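You operate a simulated robot arm through the tools that you are given. There is no shell and no other tool.

Carry out the task below with a simulated robot arm. There is one attempt and no reset: what you move stays moved.

JOB
Jog slowly to the sharp picture, press mark, then home the carriage fast.
Fine: speed 1 to jog, speed 3 to home; no scan; the lens stays put.
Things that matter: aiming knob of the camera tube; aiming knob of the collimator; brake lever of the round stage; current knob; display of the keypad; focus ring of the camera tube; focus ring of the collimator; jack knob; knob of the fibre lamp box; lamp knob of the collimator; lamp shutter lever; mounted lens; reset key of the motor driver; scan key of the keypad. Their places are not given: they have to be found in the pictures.

Only the result counts: the job must be done as asked and must still hold three seconds after the hand-in. Knocking over, shifting, dropping, spilling or breaking anything else fails it.

ROBOT AND FRAMES
A 5-joint arm with a two-finger parallel gripper, fixed in place. Base frame: the origin is on the floor under the middle of its stand, x ahead of it, y to its left, z up. Readings come in mm, rad, newtons and seconds.
It reaches about 1134 mm from its shoulder. Its first joint turns from -2.601 to 2.601 rad. Payload 1.57 kg.
The TCP is the grasp point between the finger pads, 30 mm short of the fingertips. In the tool frame z runs along the fingers and y along their closing line. Largest opening 110 mm; finger width 24, thickness 12; the body of the gripper, 48 by 112 mm, starts 78 mm behind the TCP.
Orientation is told as [roll, pitch, yaw] about the base's x, y, z axes, in that order, counted from this pose: with the fingers straight down and closing along the base's y, the tool's x points along the base's -x, its y along +y and its z along -z.

CONTROLS
- The arm moves only by the tool servo_tool. Its argument "rows" is a list of rows, each an object (a shift or turn left out is 0, a gripper value left out holds the last) with "grip": the closure in counts, from 0 (fully open) to 255 (shut); "dp": the shift along the base's x, y, z in mm, a list of three; "turn": the turn, a rotation vector about the base's x, y, z in rad, a list of three. In form: [{"grip": grip, "dp": [tx, ty, tz], "turn": [wx, wy, wz]}, ...]. A call has 1 to 20 rows; each row is the pose to reach, as a shift and turn from the pose commanded when the call began. Rows are played at 5 a second. More than 50 mm and 0.15 rad between two rows, or a gripper value outside its range, and nothing of the call is played. A pose out of reach is approached as far as the arm can. The call stops where the force on the tool passes 40 N (or 10 N more than at its start, if that is more) or the arm is blocked; 0.2 s more then pass. Each finger travels about 153 mm/s and halts on what it meets, pressing with about 23 N; the grip force reading is that of the motor and also rises with nothing between the fingers. The clock runs only during rows and for 0.2 s after the last one: add rows that repeat a pose to give the fingers time. The reply holds the time, the measured pose of the TCP, the force on the tool along the base axes, the opening and the grip force, in the units named above and with some noise, with the torque about the TCP (base axes, N m) and any sound that the robot's microphone picked up, and new pictures: "pictures" is both (left out), scene, wrist or none.
- Cameras (640 x 400 px; columns grow to the right, rows downward): "scene" is fixed at [402.9, -653, 1462]; the picture's right is [-0.69, 0.72, 0.00], its down [0.71, 0.68, -0.19] and it looks along [-0.13, -0.13, -0.98] (base axes); focal length 214 px, centre (320, 200). "wrist" rides on the gripper at [70, 16, -141] in the tool frame; the picture's right is [-0.23, 0.97, 0.00], its down [-0.86, -0.20, -0.48] and it looks along [-0.47, -0.11, 0.88] (tool axes); focal length 222 px, centre (320, 200).
- raise_lower(by): slides the trunk up (or, below 0, down) by that many mm; the arm rides with it, the base frame stays. It gives what a move gives, with no picture.
- probe_pixels(camera, pixels): for up to 12 pixels [column, row] of the newest picture of that camera ("zoom" is the newest enlarged one), the place [x, y, z] in the base frame of the surface seen there, good to about 3 mm. The clock stands still meanwhile.
- zoom(camera, box): a new picture of the part [left, top, right, bottom] of that camera's present view, enlarged. The clock stands still meanwhile.
- finish_job(): hands the job in; it is judged then, once.

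Open the gripper and draw the arm clear of the work before you hand the job in, unless the task says otherwise.

The tools are called after "Request:" as name(argument=value, ...) on one line, values as JSON. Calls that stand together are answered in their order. servo_tool: Moves the arm, as the interface text tells. Its arguments: {"type":"object","properties":{"rows":{"type":"array","items":{"type":"object","properties":{"grip":{"type":"number"},"dp":{"type":"array","items":{"type":"number"}},"turn":{"type":"array","items":{"type":"number"}}}}},"pictures":{"type":"string","enum":["both","scene","wrist","none"]}},"required":["rows"]} The other tools are called the same way: raise_lower (by) moves the trunk up or down; probe_pixels (camera, pixels) gives the place of the surface under pixels of a picture; zoom (camera, box) takes an enlarged picture of a part of a camera's view; finish_job () hands the job in.

At the start:

```text
t: 0.0
position: [214.2, -549.1, 1158.3]
tcp_rot: [-0.001, -0.001, -0.001]
wrist_force: [0.2, 0.0, -0.5]
moment: [0.01, 0.0, 0.01]
gripper_width: 110.0
finger_force: 0.1
trunk travel left (down, up): [-892.0, 78.0]
```

scene: 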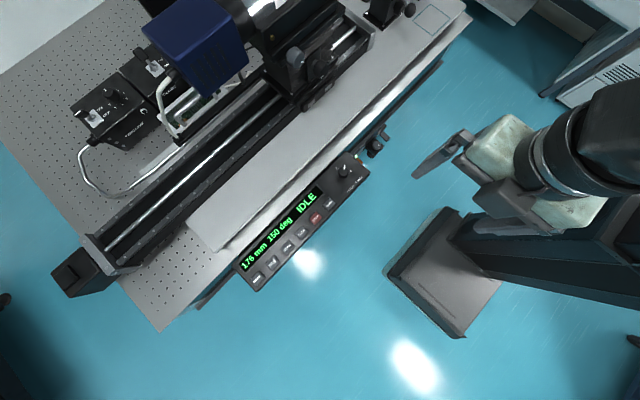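
wrist: 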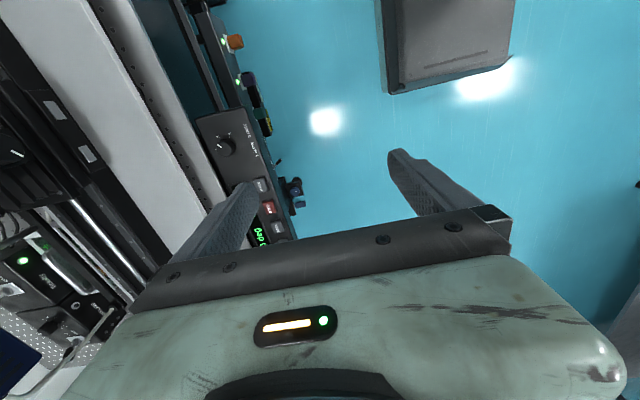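

The scene picture shows the keypad around (300,225) with display "176 mm 150 deg IDLE". I zoom in on it and on the bench to learn the layout.

Request:
zoom(camera="scene", box=[220, 140, 400, 300])

Request:
zoom(camera="scene", box=[60, 0, 260, 130])

Request:
zoom(camera="scene", box=[240, 0, 440, 130])

Request:
zoom(camera="wrist", box=[160, 60, 340, 260])

```text
2.50 times, centred on (310, 220) of scene
```

zoom: 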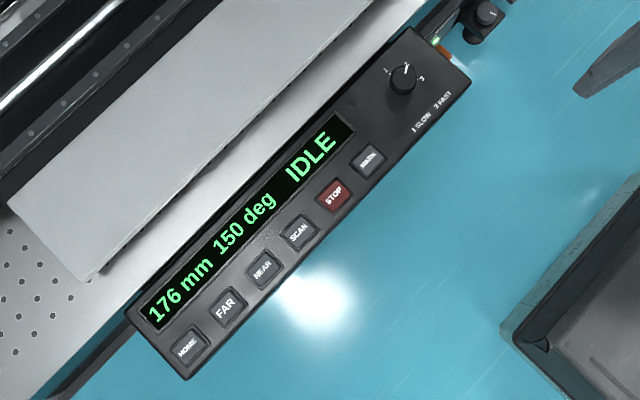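

```text
3.08 times, centred on (160, 65) of scene
```

zoom: 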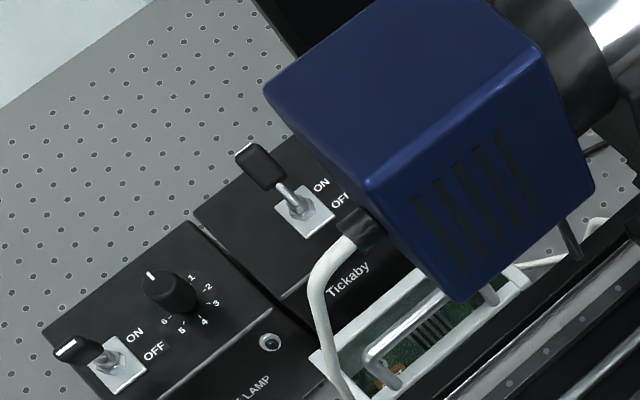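

```text
3.08 times, centred on (340, 65) of scene
```

zoom: 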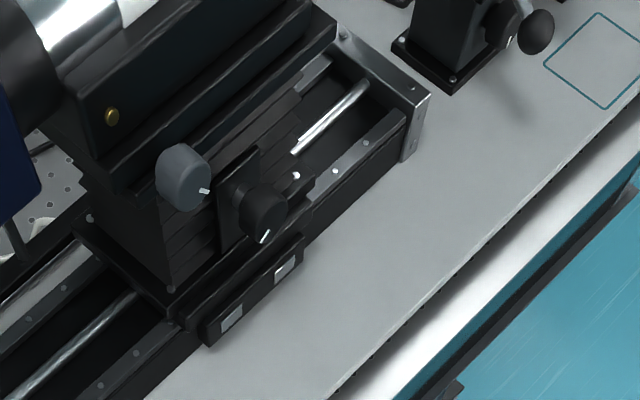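

```text
2.00 times, centred on (250, 160) of wrist
```

zoom: 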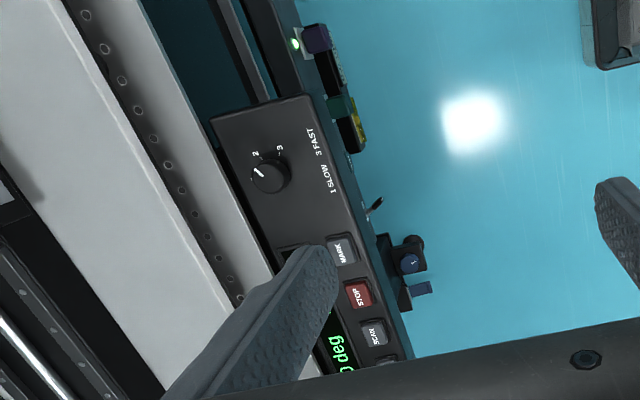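

The keypad keys read HOME, FAR, NEAR, SCAN, STOP, MARK, with the speed knob at 2 or so. I probe the keys and knob in the scene picture.

Request:
zoom(camera="scene", box=[230, 140, 390, 300])

Request:
probe_pixels(camera="scene", pixels=[[257, 280], [272, 262], [287, 247], [302, 232], [316, 217], [329, 203], [345, 171], [340, 185], [250, 260], [310, 205], [366, 170], [260, 290]])

Request:
probe_pixels(camera="scene", pixels=[[194, 30], [110, 110], [300, 60], [250, 220], [400, 100], [378, 140], [80, 270], [320, 15], [150, 70], [410, 10], [325, 65], [240, 150]])

```text
2.50 times, centred on (310, 220) of scene
```

zoom: 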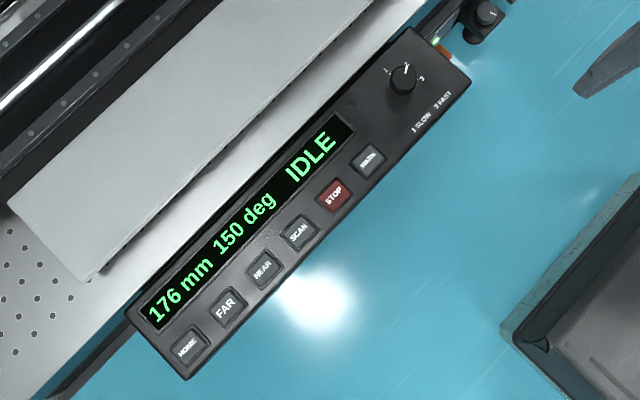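

```text
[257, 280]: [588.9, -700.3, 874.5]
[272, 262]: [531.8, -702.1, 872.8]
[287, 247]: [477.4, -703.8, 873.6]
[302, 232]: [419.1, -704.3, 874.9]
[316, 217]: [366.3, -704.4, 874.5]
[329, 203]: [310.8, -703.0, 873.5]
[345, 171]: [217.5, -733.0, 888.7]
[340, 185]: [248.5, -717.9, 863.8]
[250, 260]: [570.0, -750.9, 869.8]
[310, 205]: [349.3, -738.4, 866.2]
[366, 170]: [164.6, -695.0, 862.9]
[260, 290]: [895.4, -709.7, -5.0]
```

```text
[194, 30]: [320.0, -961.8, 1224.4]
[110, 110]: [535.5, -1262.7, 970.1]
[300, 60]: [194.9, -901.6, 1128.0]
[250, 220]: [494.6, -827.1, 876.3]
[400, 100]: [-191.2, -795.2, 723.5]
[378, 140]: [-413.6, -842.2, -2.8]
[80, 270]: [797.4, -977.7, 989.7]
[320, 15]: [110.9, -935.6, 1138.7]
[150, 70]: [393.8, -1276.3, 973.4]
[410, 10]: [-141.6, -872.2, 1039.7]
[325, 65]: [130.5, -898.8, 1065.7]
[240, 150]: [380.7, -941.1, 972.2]
```

I look for a monitor or picture screen and the remaining devices by enlarging other parts of the scene and wrist views.

Request:
zoom(camera="scene", box=[440, 0, 640, 125])

Request:
zoom(camera="scene", box=[0, 200, 200, 325])

Request:
zoom(camera="wrist", box=[0, 60, 200, 400])

Request:
zoom(camera="scene", box=[320, 120, 420, 200])

```text
3.20 times, centred on (540, 62) of scene
```

zoom: 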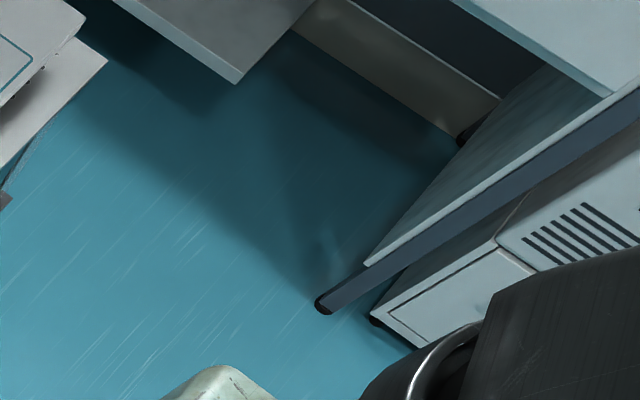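

```text
3.20 times, centred on (100, 262) of scene
```

zoom: 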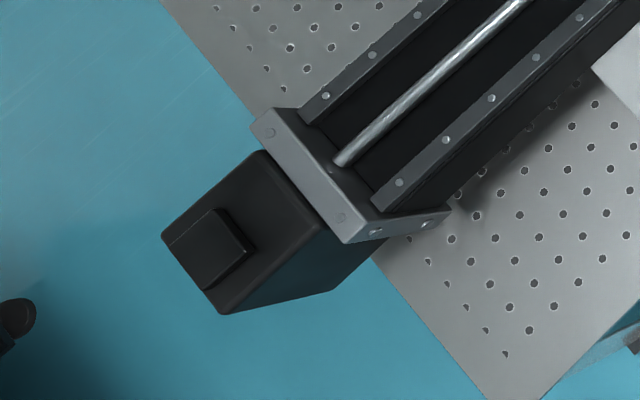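

```text
1.18 times, centred on (100, 230) of wrist
```

zoom: 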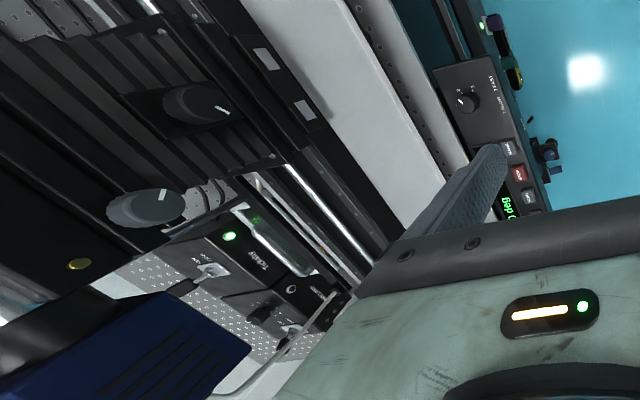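

```text
5.00 times, centred on (370, 160) of scene
```

zoom: 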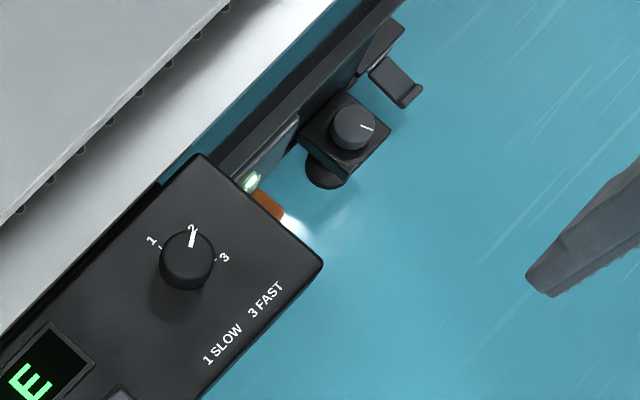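

The speed knob points at 2; keys lie along x at y≈-704, z≈874. To look for the picture screen I turn the wrist so its camera faces outward over the bench.

Request:
servo_tool(rows=[{"dp": [0, 0, 20], "turn": [0, 0, -0.15]}, {"dp": [0, 0, 40], "turn": [0, 0, -0.3]}, {"dp": [0, 0, 60], "turn": [0, 0, -0.45]}, {"dp": [0, 0, 80], "turn": [0, 0, -0.6]}, {"dp": [0, 0, 100], "turn": [0, 0, -0.75]}, {"dp": [0, 0, 120], "turn": [0, 0, -0.9]}, {"dp": [0, 0, 140], "turn": [0, 0, -1.05]}, {"dp": [0, 0, 140], "turn": [0, 0, -1.2]}, {"dp": [0, 0, 140], "turn": [0, 0, -1.2]}], pictures="both")

```text
t: 2.0
position: [215.4, -549.1, 1158.6]
tcp_rot: [0.0, 0.0, -1.202]
wrist_force: [0.2, -0.4, -0.8]
moment: [0.01, -0.02, -0.01]
gripper_width: 110.2
finger_force: 0.1
out of reach, approached as far as the arm can: row 1, 2, 3, 4, 5, 6, 7, 8, 9
trunk travel left (down, up): [-892.0, 78.0]
```

scene: 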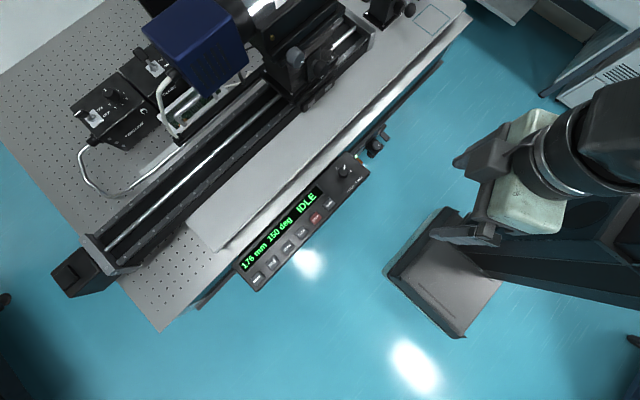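
wrist: 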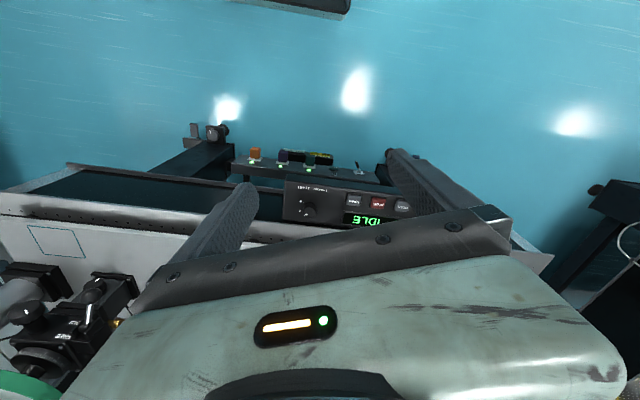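

The z rise was out of reach but the yaw took effect; the wrist picture (upside-down) now shows the keypad at (340,205) and devices on the near side. I tilt the tool outward to raise the camera's view over the bench.

Request:
servo_tool(rows=[{"turn": [-0.13, -0.051, 0]}, {"turn": [-0.26, -0.101, 0]}, {"turn": [-0.39, -0.152, 0]}, {"turn": [-0.52, -0.203, 0]}, {"turn": [-0.65, -0.253, 0]}, {"turn": [-0.78, -0.304, 0]}, {"turn": [-0.78, -0.304, 0]}], pictures="both")

```text
t: 3.6
position: [242.6, -674.1, 1236.7]
tcp_rot: [0.002, -0.835, -1.199]
wrist_force: [-0.2, -0.1, 1.3]
moment: [0.02, 0.0, 0.01]
gripper_width: 110.1
finger_force: 0.1
out of reach, approached as far as the arm can: row 2, 3, 4, 5, 6, 7
trunk travel left (down, up): [-892.0, 78.0]
```

scene: 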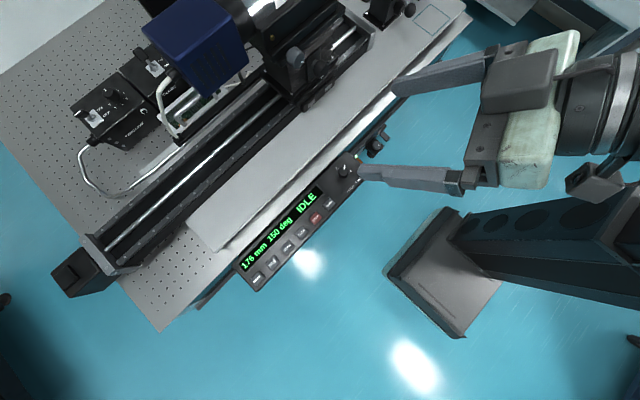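
wrist: 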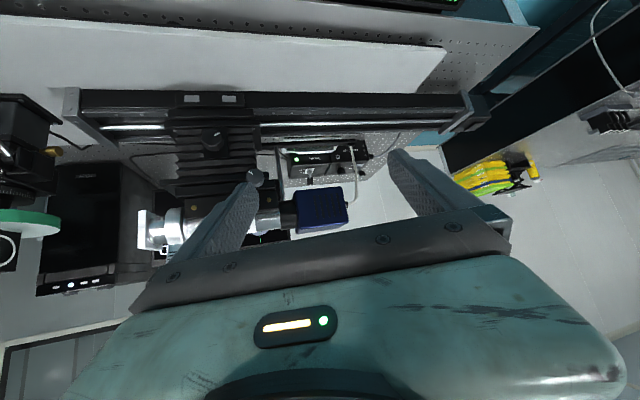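

The wrist picture now shows the bench upside down: rail with carriage (210,140), blue lamp house (320,210), a black box at (90,230) and devices at left. I enlarge these.

Request:
zoom(camera="wrist", box=[0, 60, 200, 320])

Request:
zoom(camera="wrist", box=[120, 80, 400, 260])

Request:
probe_pixels(camera="wrist", pixels=[[75, 225], [80, 285], [10, 150], [20, 222], [310, 210], [180, 225], [210, 140], [320, 155], [490, 180], [10, 250], [150, 230], [300, 30]])

```text
1.54 times, centred on (100, 190) of wrist
```

zoom: 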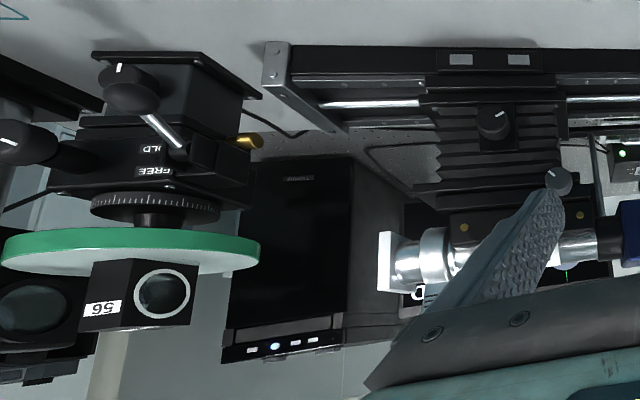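

```text
2.22 times, centred on (260, 170) of wrist
```

zoom: 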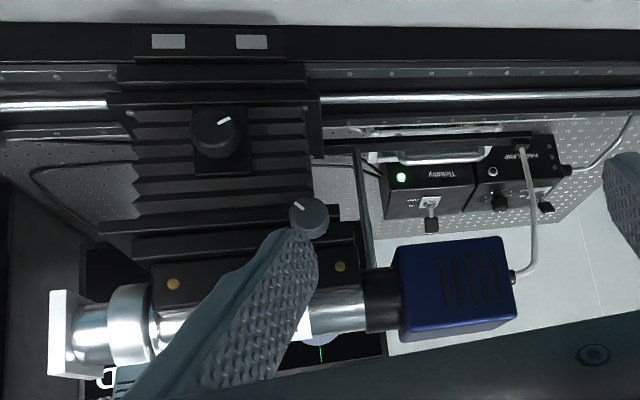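

```text
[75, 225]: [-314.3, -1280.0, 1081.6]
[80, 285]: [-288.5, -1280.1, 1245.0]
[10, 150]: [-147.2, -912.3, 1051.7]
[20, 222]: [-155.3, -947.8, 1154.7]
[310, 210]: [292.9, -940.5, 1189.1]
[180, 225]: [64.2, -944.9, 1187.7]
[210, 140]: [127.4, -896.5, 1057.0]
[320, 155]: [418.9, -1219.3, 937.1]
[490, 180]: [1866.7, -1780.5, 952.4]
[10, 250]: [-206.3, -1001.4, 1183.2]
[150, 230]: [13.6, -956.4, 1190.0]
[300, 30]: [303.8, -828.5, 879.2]
```

A screen with a green crosshair seems to stand behind the collimator around (275,235). I tilt the tool further out so that it moves up in the wrist picture.

Request:
servo_tool(rows=[{"turn": [-0.13, -0.051, 0]}, {"turn": [-0.26, -0.101, 0]}, {"turn": [-0.39, -0.152, 0]}, {"turn": [-0.39, -0.152, 0]}], pictures="wrist")

```text
t: 4.6
position: [255.7, -720.8, 1321.9]
tcp_rot: [0.004, -1.253, -1.203]
wrist_force: [-0.4, -0.4, -0.5]
moment: [-0.03, 0.0, 0.0]
gripper_width: 110.0
finger_force: 0.1
out of reach, approached as far as the arm can: row 1, 2, 3, 4
trunk travel left (down, up): [-892.0, 78.0]
```

wrist: 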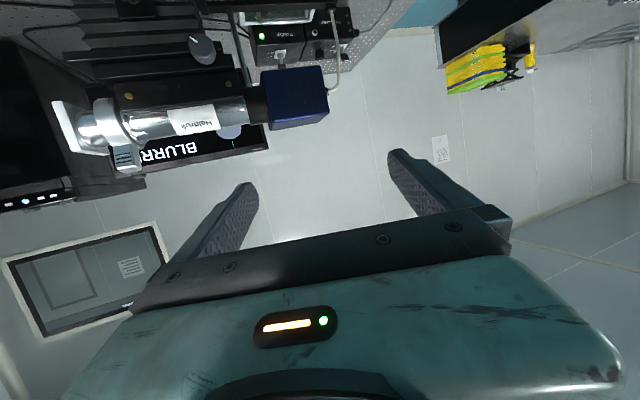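

A monitor behind the collimator reads "BLURR…" at (190,150). I zoom in on it.

Request:
zoom(camera="wrist", box=[80, 60, 300, 200])

Request:
probe_pixels(camera="wrist", pixels=[[210, 148], [160, 156], [250, 140], [232, 132], [75, 190], [25, 202], [150, 170], [265, 145], [300, 80], [170, 118]])

```text
2.86 times, centred on (190, 130) of wrist
```

zoom: 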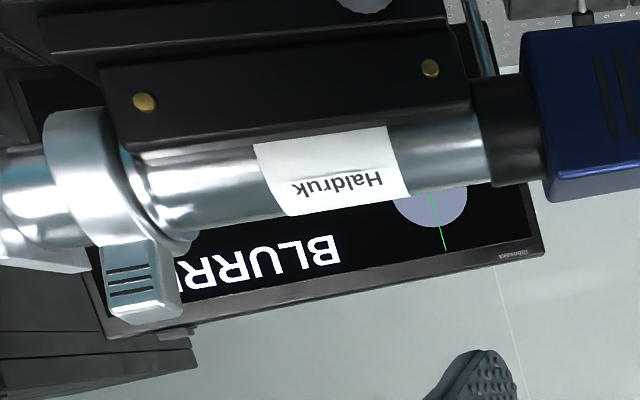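

```text
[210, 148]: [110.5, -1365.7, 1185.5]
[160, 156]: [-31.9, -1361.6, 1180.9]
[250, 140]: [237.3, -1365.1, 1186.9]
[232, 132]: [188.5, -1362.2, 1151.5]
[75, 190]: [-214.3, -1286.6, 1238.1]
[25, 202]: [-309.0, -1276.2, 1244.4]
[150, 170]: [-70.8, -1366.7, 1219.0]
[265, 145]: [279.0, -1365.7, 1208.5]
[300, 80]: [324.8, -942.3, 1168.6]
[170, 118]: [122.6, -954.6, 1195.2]
```

The monitor (y≈-1365) shows "BLURR…" so the picture state is readable from this pose. Now I untilt and come back toward the base and lower, in order to look closely at the keypad and knob.

Request:
servo_tool(rows=[{"dp": [5, 12, -20], "turn": [0.13, 0.051, 0]}, {"dp": [10, 24, -40], "turn": [0.26, 0.101, 0]}, {"dp": [15, 36, -60], "turn": [0.39, 0.152, 0]}, {"dp": [20, 48, -80], "turn": [0.52, 0.203, 0]}, {"dp": [25, 60, -100], "turn": [0.65, 0.253, 0]}, {"dp": [25, 60, -100], "turn": [0.65, 0.253, 0]}], pictures="wrist")

```text
t: 6.0
position: [278.0, -658.5, 1194.6]
tcp_rot: [0.0, -0.558, -1.201]
wrist_force: [-0.4, 0.6, -0.2]
moment: [0.01, 0.02, 0.0]
gripper_width: 110.1
finger_force: 0.0
out of reach, approached as far as the arm can: row 1, 2, 3, 4, 5, 6
trunk travel left (down, up): [-892.0, 78.0]
```

wrist: 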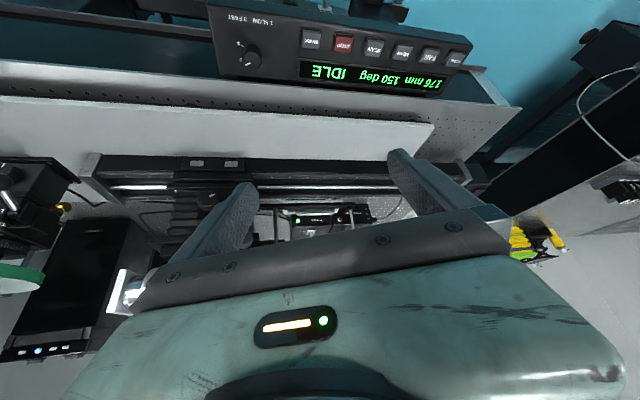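

The view shows the keypad at the top of the picture upside down. I continue lowering and straightening to fingers-down.

Request:
servo_tool(rows=[{"dp": [5, 10, -30], "turn": [0.13, 0.051, 0]}, {"dp": [10, 20, -60], "turn": [0.26, 0.101, 0]}, {"dp": [15, 30, -90], "turn": [0.39, 0.152, 0]}, {"dp": [20, 40, -120], "turn": [0.52, 0.203, 0]}, {"dp": [20, 40, -120], "turn": [0.52, 0.203, 0]}], pictures="both")

```text
t: 7.2
position: [295.4, -615.8, 1157.4]
tcp_rot: [0.0, 0.003, -1.2]
wrist_force: [-1.0, -0.4, -0.3]
moment: [-0.04, 0.01, 0.02]
gripper_width: 110.2
finger_force: 0.0
out of reach, approached as far as the arm can: row 1, 2, 3, 4, 5
trunk travel left (down, up): [-892.0, 78.0]
```

scene: 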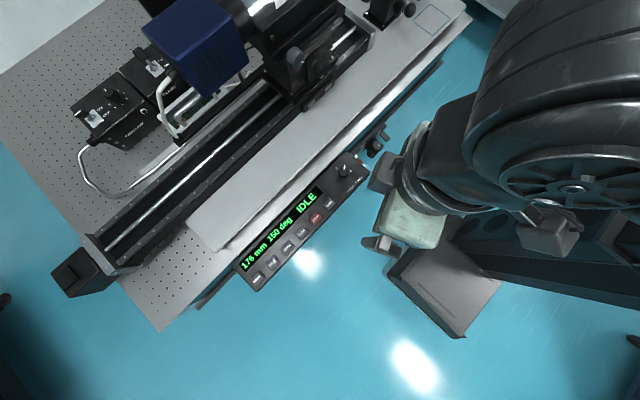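
wrist: 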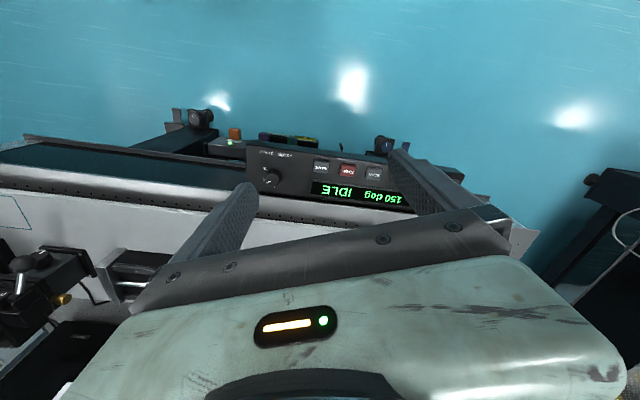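

Reading the heights (z=1157 whenever fingers are down, 1237 and 1322 when tilted), the arm evidently gets its height from the trunk. I look closely at the keypad now from here and then lower the trunk.

Request:
servo_tool(rows=[{"dp": [-20, -15, 0]}, {"dp": [-40, -30, 0]}, {"dp": [-60, -45, 0]}, {"dp": [-78, -55, 0]}, {"dp": [-78, -55, 0]}], pictures="wrist")

Request:
raise_lower(by=-130)

Request:
servo_tool(rows=[{"dp": [0, 0, 0]}], pictures="both")

```text
t: 8.4
position: [220.4, -673.6, 1158.0]
tcp_rot: [0.001, 0.0, -1.201]
wrist_force: [-0.3, 0.3, -0.3]
moment: [0.0, 0.01, -0.02]
gripper_width: 109.9
finger_force: 0.0
trunk travel left (down, up): [-892.0, 78.0]
```

wrist: 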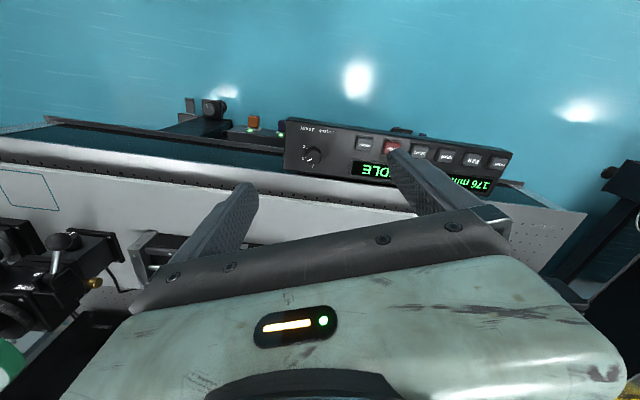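

```text
t: 10.0
position: [220.1, -671.7, 1029.2]
tcp_rot: [-0.001, 0.001, -1.203]
wrist_force: [0.1, -0.1, 0.5]
moment: [-0.03, 0.02, 0.01]
gripper_width: 109.8
finger_force: 0.1
trunk travel left (down, up): [-762.0, 208.0]
```

```text
t: 10.4
position: [219.1, -673.4, 1028.0]
tcp_rot: [0.0, 0.001, -1.203]
wrist_force: [-0.1, -0.3, 0.9]
moment: [0.03, 0.0, 0.03]
gripper_width: 110.0
finger_force: 0.0
trunk travel left (down, up): [-762.0, 208.0]
```

scene: 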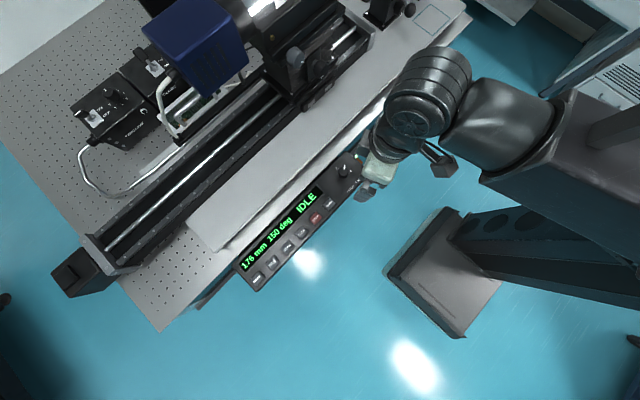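
wrist: 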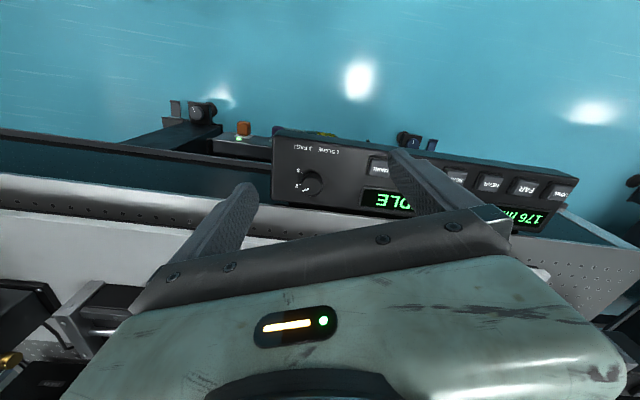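

The knob is at (313,183) in the wrist picture and in the scene at (345,171). I zoom both.

Request:
zoom(camera="wrist", box=[260, 130, 360, 215])

Request:
zoom(camera="scene", box=[315, 145, 375, 195])

Request:
probe_pixels(camera="wrist", pixels=[[313, 183], [313, 175], [313, 192], [303, 183], [323, 183], [340, 170], [290, 195], [280, 140], [372, 165], [230, 210], [300, 215], [340, 140]])

```text
4.71 times, centred on (310, 172) of wrist
```

zoom: 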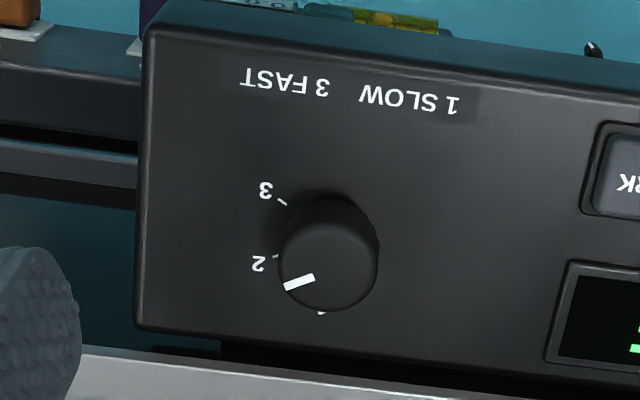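

```text
8.00 times, centred on (345, 170) of scene
```

zoom: 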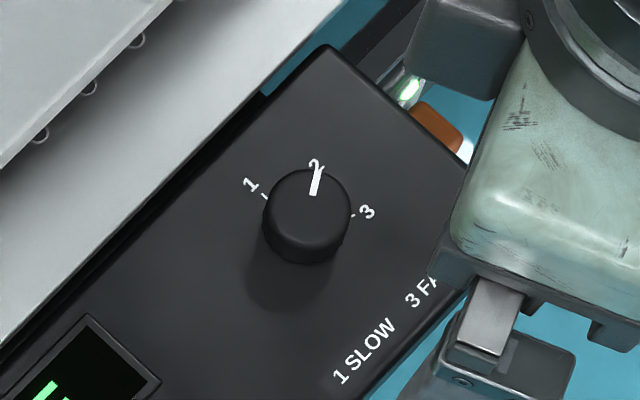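

```text
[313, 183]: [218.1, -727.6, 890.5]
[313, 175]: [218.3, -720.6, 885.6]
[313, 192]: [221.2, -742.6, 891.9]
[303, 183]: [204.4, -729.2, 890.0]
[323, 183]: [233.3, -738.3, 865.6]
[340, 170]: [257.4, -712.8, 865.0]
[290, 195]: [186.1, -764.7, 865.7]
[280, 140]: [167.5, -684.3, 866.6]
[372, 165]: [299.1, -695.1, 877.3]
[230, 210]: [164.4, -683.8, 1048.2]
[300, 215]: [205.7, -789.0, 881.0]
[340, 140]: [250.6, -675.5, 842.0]
```

Knob axis is about (217,-733.5), top z≈890, panel z≈865, pointer at ≈-150° (position 2), position 1 about +60° counter-clockwise from above. I part-close the fingers to ~50 mm, move over the knob and lower part of the way.

Request:
servo_tool(rows=[{"dp": [-1, -30, 0], "grip": 139}, {"dp": [-2, -60, 0], "grip": 139}, {"dp": [-2, -60, 0], "grip": 139}, {"dp": [-2, -60, 0], "grip": 139}], pictures="none")

Request:
raise_lower(by=-90)

Request:
servo_tool(rows=[{"dp": [0, 0, 0]}], pictures="both")

```text
t: 11.4
position: [217.5, -732.2, 1028.2]
tcp_rot: [-0.001, 0.0, -1.202]
wrist_force: [0.5, -0.2, 0.7]
moment: [-0.03, -0.02, -0.02]
gripper_width: 50.1
finger_force: 0.1
trunk travel left (down, up): [-762.0, 208.0]
```

```text
t: 12.6
position: [217.6, -731.3, 938.9]
tcp_rot: [-0.002, 0.0, -1.201]
wrist_force: [-0.7, 0.4, 0.4]
moment: [-0.02, -0.05, -0.04]
gripper_width: 50.1
finger_force: 0.1
trunk travel left (down, up): [-672.0, 298.0]
```

```text
t: 13.0
position: [218.3, -733.0, 937.9]
tcp_rot: [-0.001, 0.002, -1.202]
wrist_force: [-0.2, 1.6, -0.1]
moment: [0.05, 0.02, -0.05]
gripper_width: 50.1
finger_force: 0.1
trunk travel left (down, up): [-672.0, 298.0]
```

scene: 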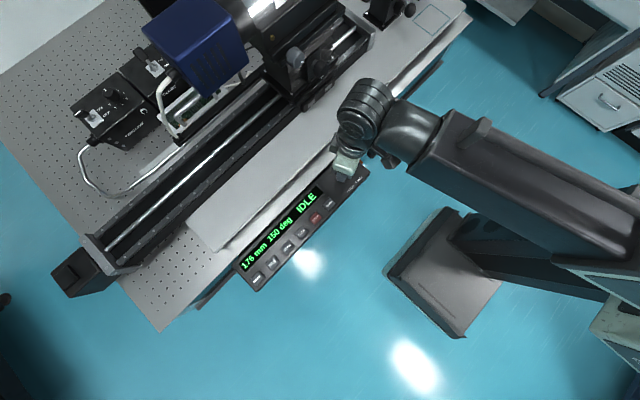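
wrist: 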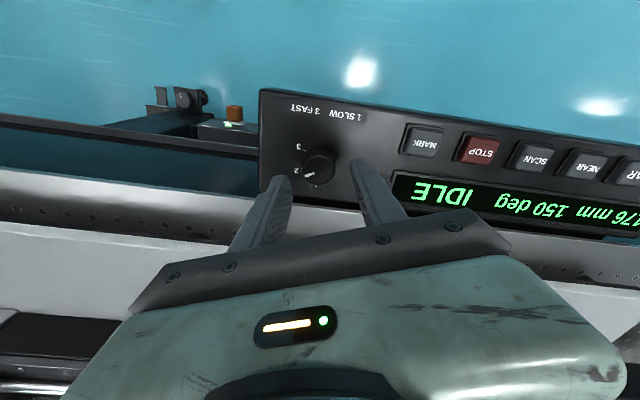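

The fingers straddle the knob in the wrist picture near (318,165). I zoom to verify alignment before lowering the rest.

Request:
zoom(camera="wrist", box=[255, 120, 385, 220])

Request:
probe_pixels(camera="wrist", pixels=[[318, 168], [318, 160], [310, 168], [327, 168], [318, 175], [283, 178], [357, 160], [240, 170], [300, 200], [330, 215]])

```text
4.00 times, centred on (320, 170) of wrist
```

zoom: 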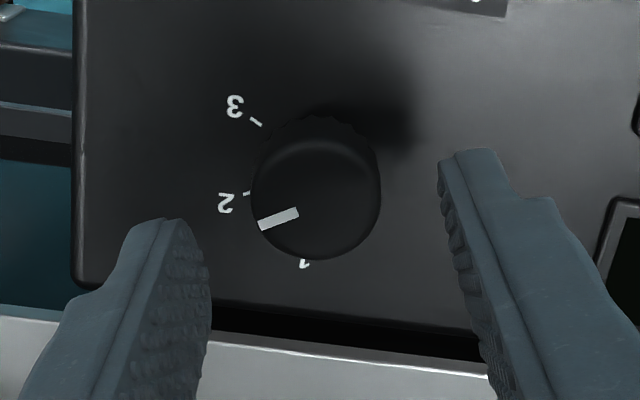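

```text
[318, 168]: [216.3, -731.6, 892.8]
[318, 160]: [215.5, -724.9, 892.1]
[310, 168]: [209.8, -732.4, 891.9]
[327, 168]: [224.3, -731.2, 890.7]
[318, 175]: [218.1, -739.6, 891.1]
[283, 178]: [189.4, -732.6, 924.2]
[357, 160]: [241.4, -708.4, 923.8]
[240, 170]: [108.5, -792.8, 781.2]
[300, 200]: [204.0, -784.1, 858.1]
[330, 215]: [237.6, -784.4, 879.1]
```

Alignment matches (knob top centre at (319,170), as predicted). I lower 36 mm so the tips reach z≈872 beside the knob, then close.

Request:
raise_lower(by=-36)

Request:
servo_tool(rows=[{"grip": 200}, {"grip": 230}, {"grip": 230}, {"grip": 230}], pictures="both")

```text
t: 13.8
position: [218.2, -732.8, 903.2]
tcp_rot: [0.0, 0.0, -1.201]
wrist_force: [-0.1, 0.2, -0.6]
moment: [-0.01, -0.02, -0.01]
gripper_width: 50.4
finger_force: 0.0
trunk travel left (down, up): [-636.0, 334.0]
```

```text
t: 14.8
position: [216.8, -732.5, 902.3]
tcp_rot: [0.0, 0.0, -1.202]
wrist_force: [-8.6, -4.5, 0.8]
moment: [-0.05, 0.31, -0.01]
gripper_width: 29.3
finger_force: 38.9
trunk travel left (down, up): [-636.0, 334.0]
```

scene: 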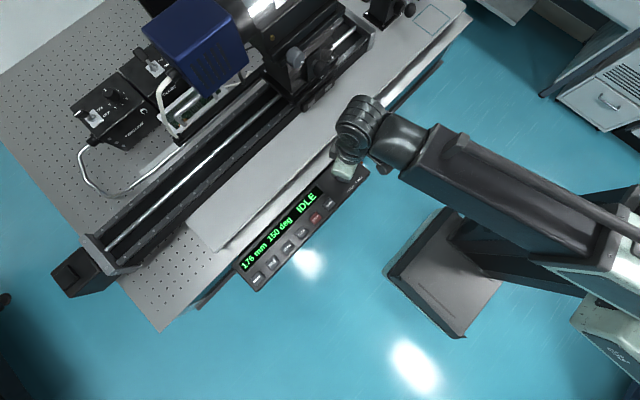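
wrist: 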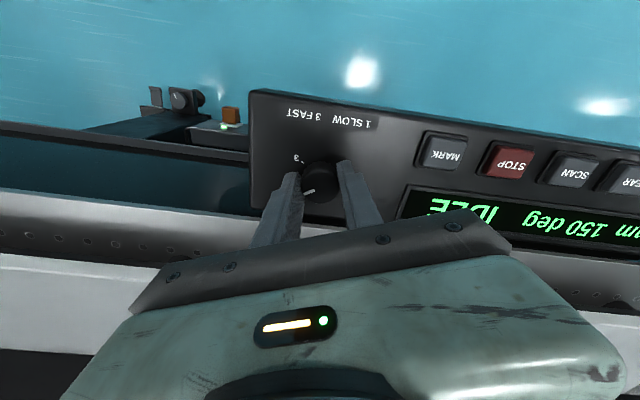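

The knob is held (29.3 mm wide) with a small side load along -x, so I shift a touch and turn +60° counter-clockwise to bring the pointer to 1.

Request:
servo_tool(rows=[{"dp": [-1.0, -0.4, 0]}, {"dp": [-1.0, -0.4, 0], "turn": [0, 0, 0.15]}, {"dp": [-1.0, -0.4, 0], "turn": [0, 0, 0.3]}, {"dp": [-1.0, -0.4, 0], "turn": [0, 0, 0.45]}, {"dp": [-1.0, -0.4, 0], "turn": [0, 0, 0.6]}, {"dp": [-1.0, -0.4, 0], "turn": [0, 0, 0.75]}, {"dp": [-1.0, -0.4, 0], "turn": [0, 0, 0.9]}, {"dp": [-1.0, -0.4, 0], "turn": [0, 0, 1.047]}, {"dp": [-1.0, -0.4, 0], "turn": [0, 0, 1.047]}], pictures="both")

```text
t: 16.8
position: [216.3, -733.6, 901.9]
tcp_rot: [-0.001, 0.0, -0.152]
wrist_force: [-4.0, -13.1, 8.4]
moment: [-0.26, 0.35, -0.62]
gripper_width: 28.9
finger_force: 39.1
trunk travel left (down, up): [-636.0, 334.0]
```

scene: 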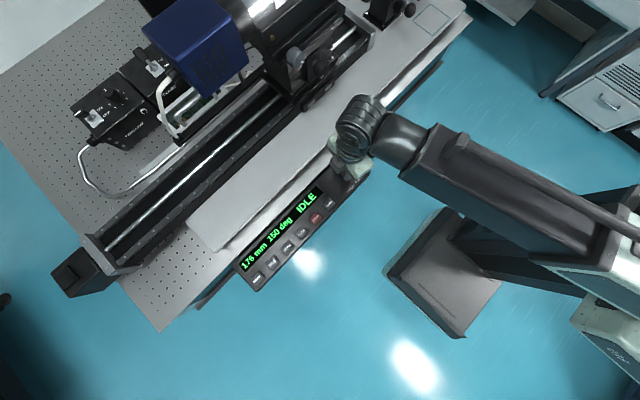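
wrist: 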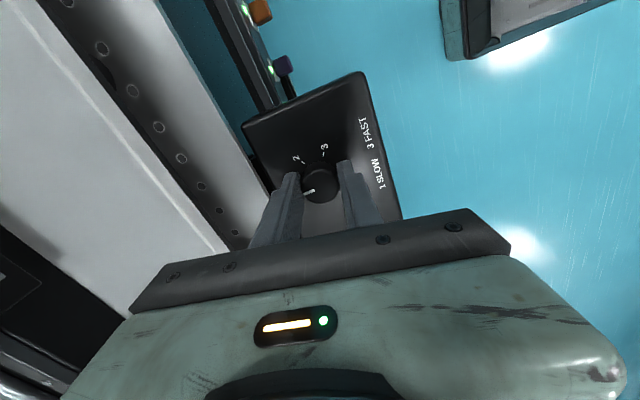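

The knob turned with the fingers (2 and 3 marks visible at (297,160) and (325,150), pointer away from them). I zoom to check the pointer.

Request:
zoom(camera="wrist", box=[260, 130, 380, 220])

Request:
zoom(camera="scene", box=[300, 130, 390, 200])

```text
4.44 times, centred on (320, 175) of wrist
```

zoom: 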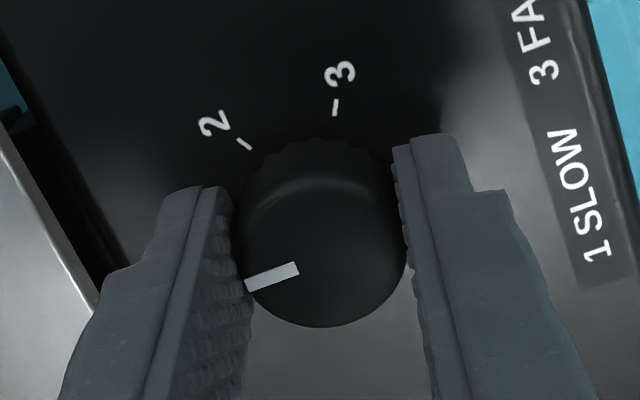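

```text
5.71 times, centred on (345, 165) of scene
```

zoom: 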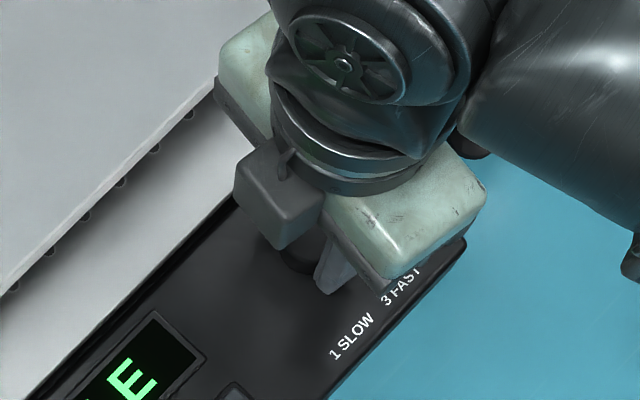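

The pointer turned with the fingers by 60°. I open slightly to release and raise the trunk to check the knob setting.

Request:
servo_tool(rows=[{"grip": 150}, {"grip": 150}, {"grip": 150}], pictures="none")

Request:
raise_lower(by=60)

Request:
servo_tool(rows=[{"dp": [0, 0, 0]}], pictures="both")

Request:
zoom(camera="wrist", box=[240, 100, 400, 220])

```text
t: 17.6
position: [217.1, -733.5, 902.3]
tcp_rot: [-0.001, 0.0, -0.153]
wrist_force: [-0.5, -0.1, -0.6]
moment: [0.0, 0.06, 0.0]
gripper_width: 45.4
finger_force: 0.0
trunk travel left (down, up): [-636.0, 334.0]
```

```text
t: 18.6
position: [217.6, -732.8, 961.7]
tcp_rot: [0.001, 0.001, -0.155]
wrist_force: [0.7, -0.5, 1.1]
moment: [-0.02, 0.0, 0.0]
gripper_width: 45.5
finger_force: 0.0
trunk travel left (down, up): [-696.0, 274.0]
```

```text
t: 19.0
position: [217.5, -732.7, 963.3]
tcp_rot: [0.0, 0.001, -0.154]
wrist_force: [0.8, 0.7, 1.0]
moment: [0.0, -0.01, -0.01]
gripper_width: 45.6
finger_force: 0.1
trunk travel left (down, up): [-696.0, 274.0]
```

scene: 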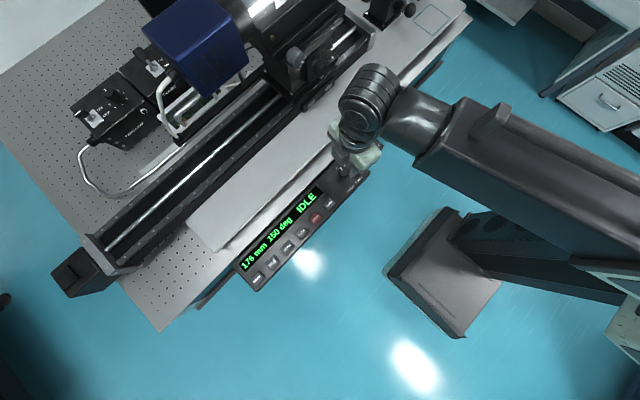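
wrist: 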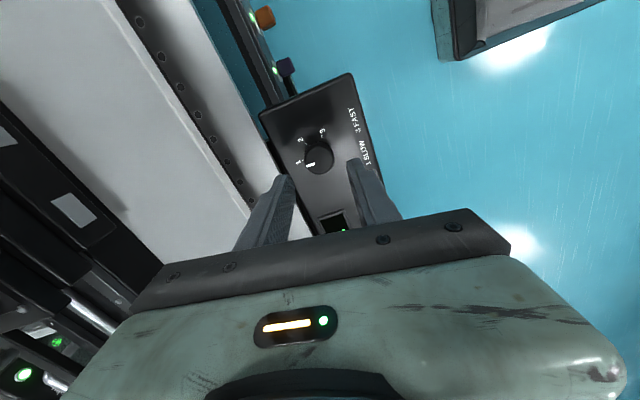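

```text
3.33 times, centred on (320, 160) of wrist
```

zoom: 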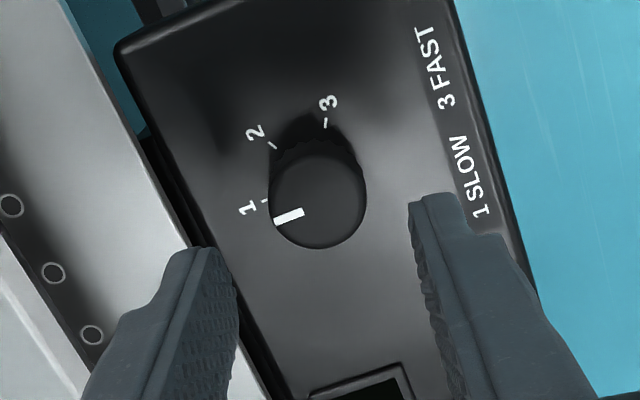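

The knob now points at 1. I close the fingers into a poker, raise the trunk and move toward the NEAR key, turning the tool to yaw -π/2.

Request:
raise_lower(by=70)

Request:
servo_tool(rows=[{"dp": [26, 3.7, 0], "turn": [0, 0, -0.1417], "grip": 255}, {"dp": [52, 7.4, 0], "turn": [0, 0, -0.2834]}, {"dp": [78, 11.1, 0], "turn": [0, 0, -0.4251]}, {"dp": [104, 14.8, 0], "turn": [0, 0, -0.5668]}, {"dp": [130, 18.5, 0], "turn": [0, 0, -0.7085]}, {"dp": [156, 22.2, 0], "turn": [0, 0, -0.8502]}, {"dp": [182, 25.9, 0], "turn": [0, 0, -0.9919]}, {"dp": [208, 29.6, 0], "turn": [0, 0, -1.1336]}, {"dp": [234, 33.3, 0], "turn": [0, 0, -1.2753]}, {"dp": [260, 37, 0], "turn": [0, 0, -1.417]}, {"dp": [260, 37, 0], "turn": [0, 0, -1.417]}], pictures="none")

Request:
servo_tool(rows=[{"dp": [0, 0, 2.7], "turn": [-0.15, 0, 0]}, {"dp": [0, 0, 10.7], "turn": [-0.3, 0, 0]}, {"dp": [0, 0, 23.9], "turn": [-0.45, 0, 0]}, {"dp": [0, 0, 41.9], "turn": [-0.6, 0, 0]}, {"dp": [0, 0, 41.9], "turn": [-0.6, 0, 0]}], pictures="both")

```text
t: 20.1
position: [218.1, -733.8, 1032.6]
tcp_rot: [-0.001, 0.001, -0.153]
wrist_force: [0.5, -0.6, -0.3]
moment: [0.03, -0.01, 0.01]
gripper_width: 45.5
finger_force: 0.0
trunk travel left (down, up): [-766.0, 204.0]
```

```text
t: 22.5
position: [478.3, -696.1, 1032.7]
tcp_rot: [0.0, 0.001, -1.571]
wrist_force: [-0.1, -0.1, -0.3]
moment: [0.0, -0.01, 0.01]
gripper_width: 0.2
finger_force: 21.3
trunk travel left (down, up): [-766.0, 204.0]
```

```text
t: 23.7
position: [477.4, -695.3, 1074.2]
tcp_rot: [-0.002, -0.602, -1.569]
wrist_force: [-0.8, -0.1, -0.7]
moment: [-0.02, -0.05, -0.02]
gripper_width: 0.2
finger_force: 21.1
trunk travel left (down, up): [-766.0, 204.0]
```

scene: 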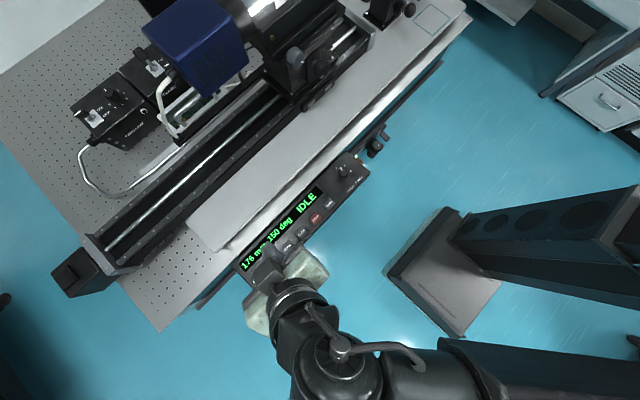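
wrist: 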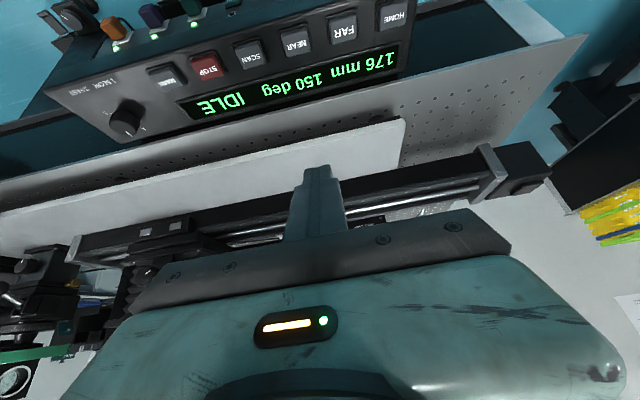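

The model fits (no out-of-reach flag) and the display is still visible. I lower to about 13 mm over the NEAR key.

Request:
raise_lower(by=-155)

Request:
servo_tool(rows=[{"dp": [0, 0, 0]}], pictures="both")

Request:
zoom(camera="wrist", box=[180, 60, 440, 240])

Request:
zoom(camera="scene", box=[220, 170, 380, 300])

```text
t: 25.5
position: [476.4, -695.5, 918.7]
tcp_rot: [0.001, -0.6, -1.568]
wrist_force: [-0.5, -0.4, -0.4]
moment: [-0.01, -0.04, 0.03]
gripper_width: 0.0
finger_force: 20.5
trunk travel left (down, up): [-611.0, 359.0]
```

```text
t: 25.9
position: [477.6, -697.4, 919.0]
tcp_rot: [-0.001, -0.601, -1.57]
wrist_force: [-0.6, -0.5, 0.0]
moment: [0.0, -0.02, 0.03]
gripper_width: 0.0
finger_force: 20.9
trunk travel left (down, up): [-611.0, 359.0]
```

scene: 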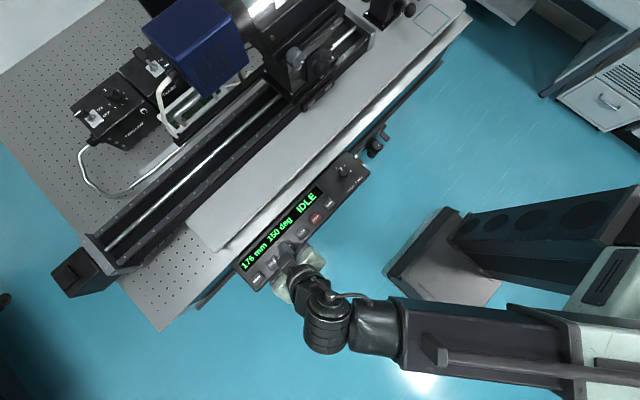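
wrist: 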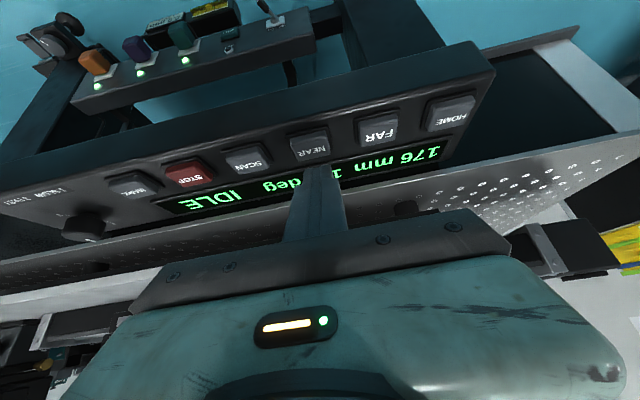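

```text
2.22 times, centred on (310, 150) of wrist
```

zoom: 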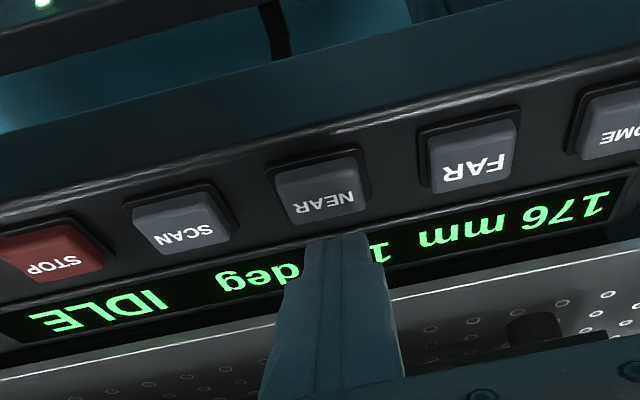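

```text
3.08 times, centred on (300, 235) of scene
```

zoom: 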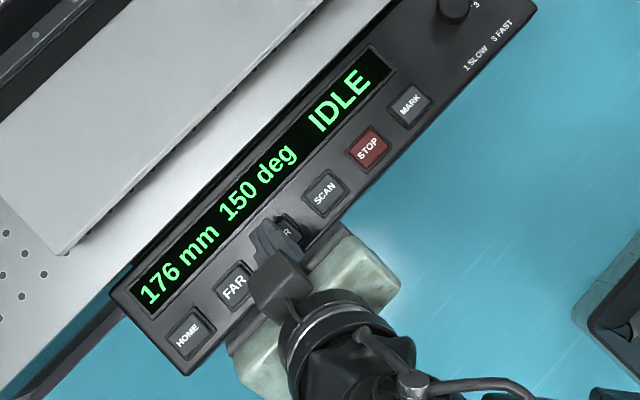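

The finger's lower edge is over NEAR at about (477,-703,887). I lower 11 mm, then in small steps, watching force.

Request:
raise_lower(by=-11)

Request:
raise_lower(by=-3)

Request:
zoom(camera="scene", box=[220, 170, 380, 300])

```text
t: 26.5
position: [477.0, -695.8, 908.7]
tcp_rot: [0.0, -0.6, -1.569]
wrist_force: [1.1, -0.4, -0.2]
moment: [0.02, 0.01, 0.01]
gripper_width: 0.0
finger_force: 21.0
trunk travel left (down, up): [-600.0, 370.0]
```

```text
t: 27.0
position: [476.5, -695.7, 905.4]
tcp_rot: [0.0, -0.6, -1.571]
wrist_force: [0.6, -0.8, 1.4]
moment: [-0.04, 0.0, 0.03]
gripper_width: 0.0
finger_force: 20.9
trunk travel left (down, up): [-597.0, 373.0]
heard: click
```

```text
3.08 times, centred on (300, 235) of scene
```

zoom: 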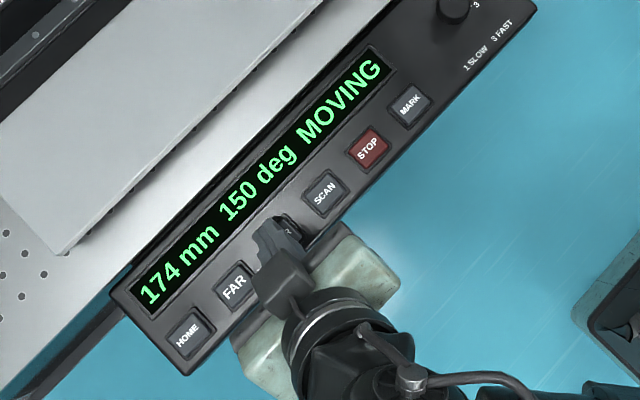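

A click was heard and the display reads 174 mm MOVING. I raise 8 mm to see if it keeps going (latching) or stops.

Request:
raise_lower(by=8)

Request:
zoom(camera="scene", box=[220, 170, 380, 300])

Request:
servo_tool(rows=[{"dp": [0, 0, 0]}, {"dp": [0, 0, 0]}], pictures="both")

Request:
zoom(camera="scene", box=[220, 170, 380, 300])

```text
t: 27.6
position: [477.0, -696.2, 912.7]
tcp_rot: [0.001, -0.602, -1.57]
wrist_force: [0.0, 0.4, -0.1]
moment: [0.0, -0.01, 0.02]
gripper_width: 0.0
finger_force: 21.0
trunk travel left (down, up): [-605.0, 365.0]
```

```text
3.08 times, centred on (300, 235) of scene
```

zoom: 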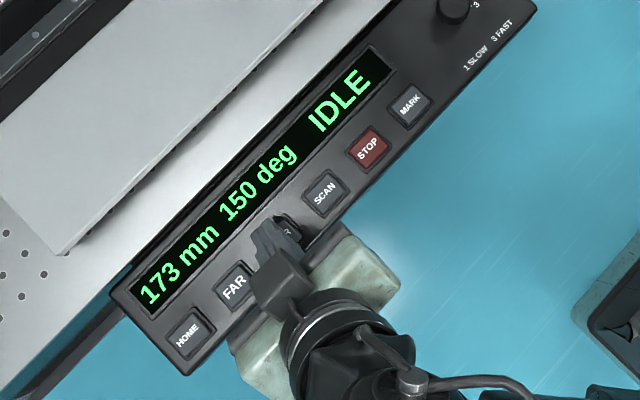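

```text
t: 28.2
position: [477.5, -696.4, 914.0]
tcp_rot: [0.0, -0.602, -1.568]
wrist_force: [0.0, 0.1, 0.3]
moment: [0.02, 0.01, -0.03]
gripper_width: 0.0
finger_force: 21.5
trunk travel left (down, up): [-605.0, 365.0]
```

scene: 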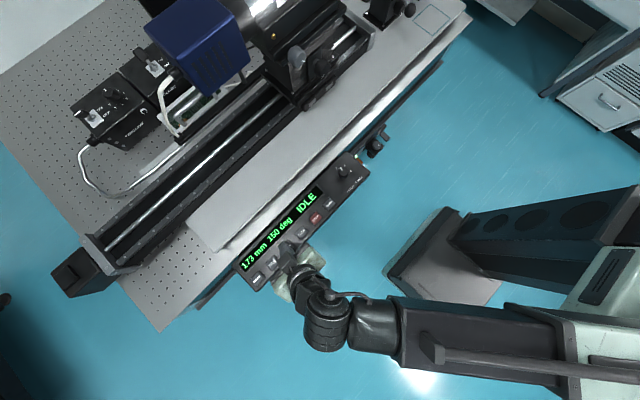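
wrist: 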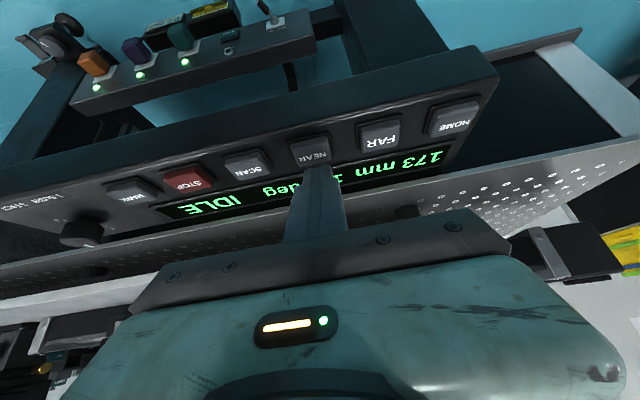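

```text
3.08 times, centred on (300, 235) of scene
```

zoom: 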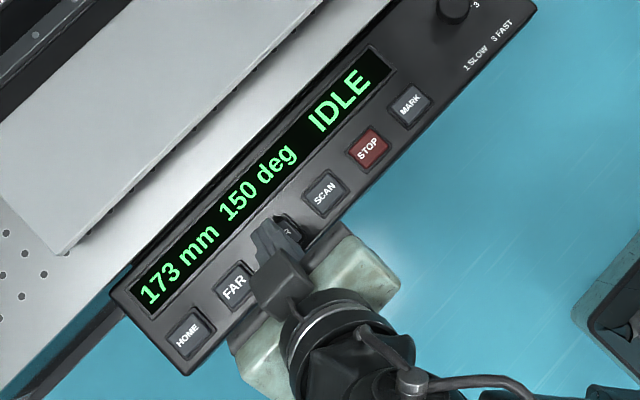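

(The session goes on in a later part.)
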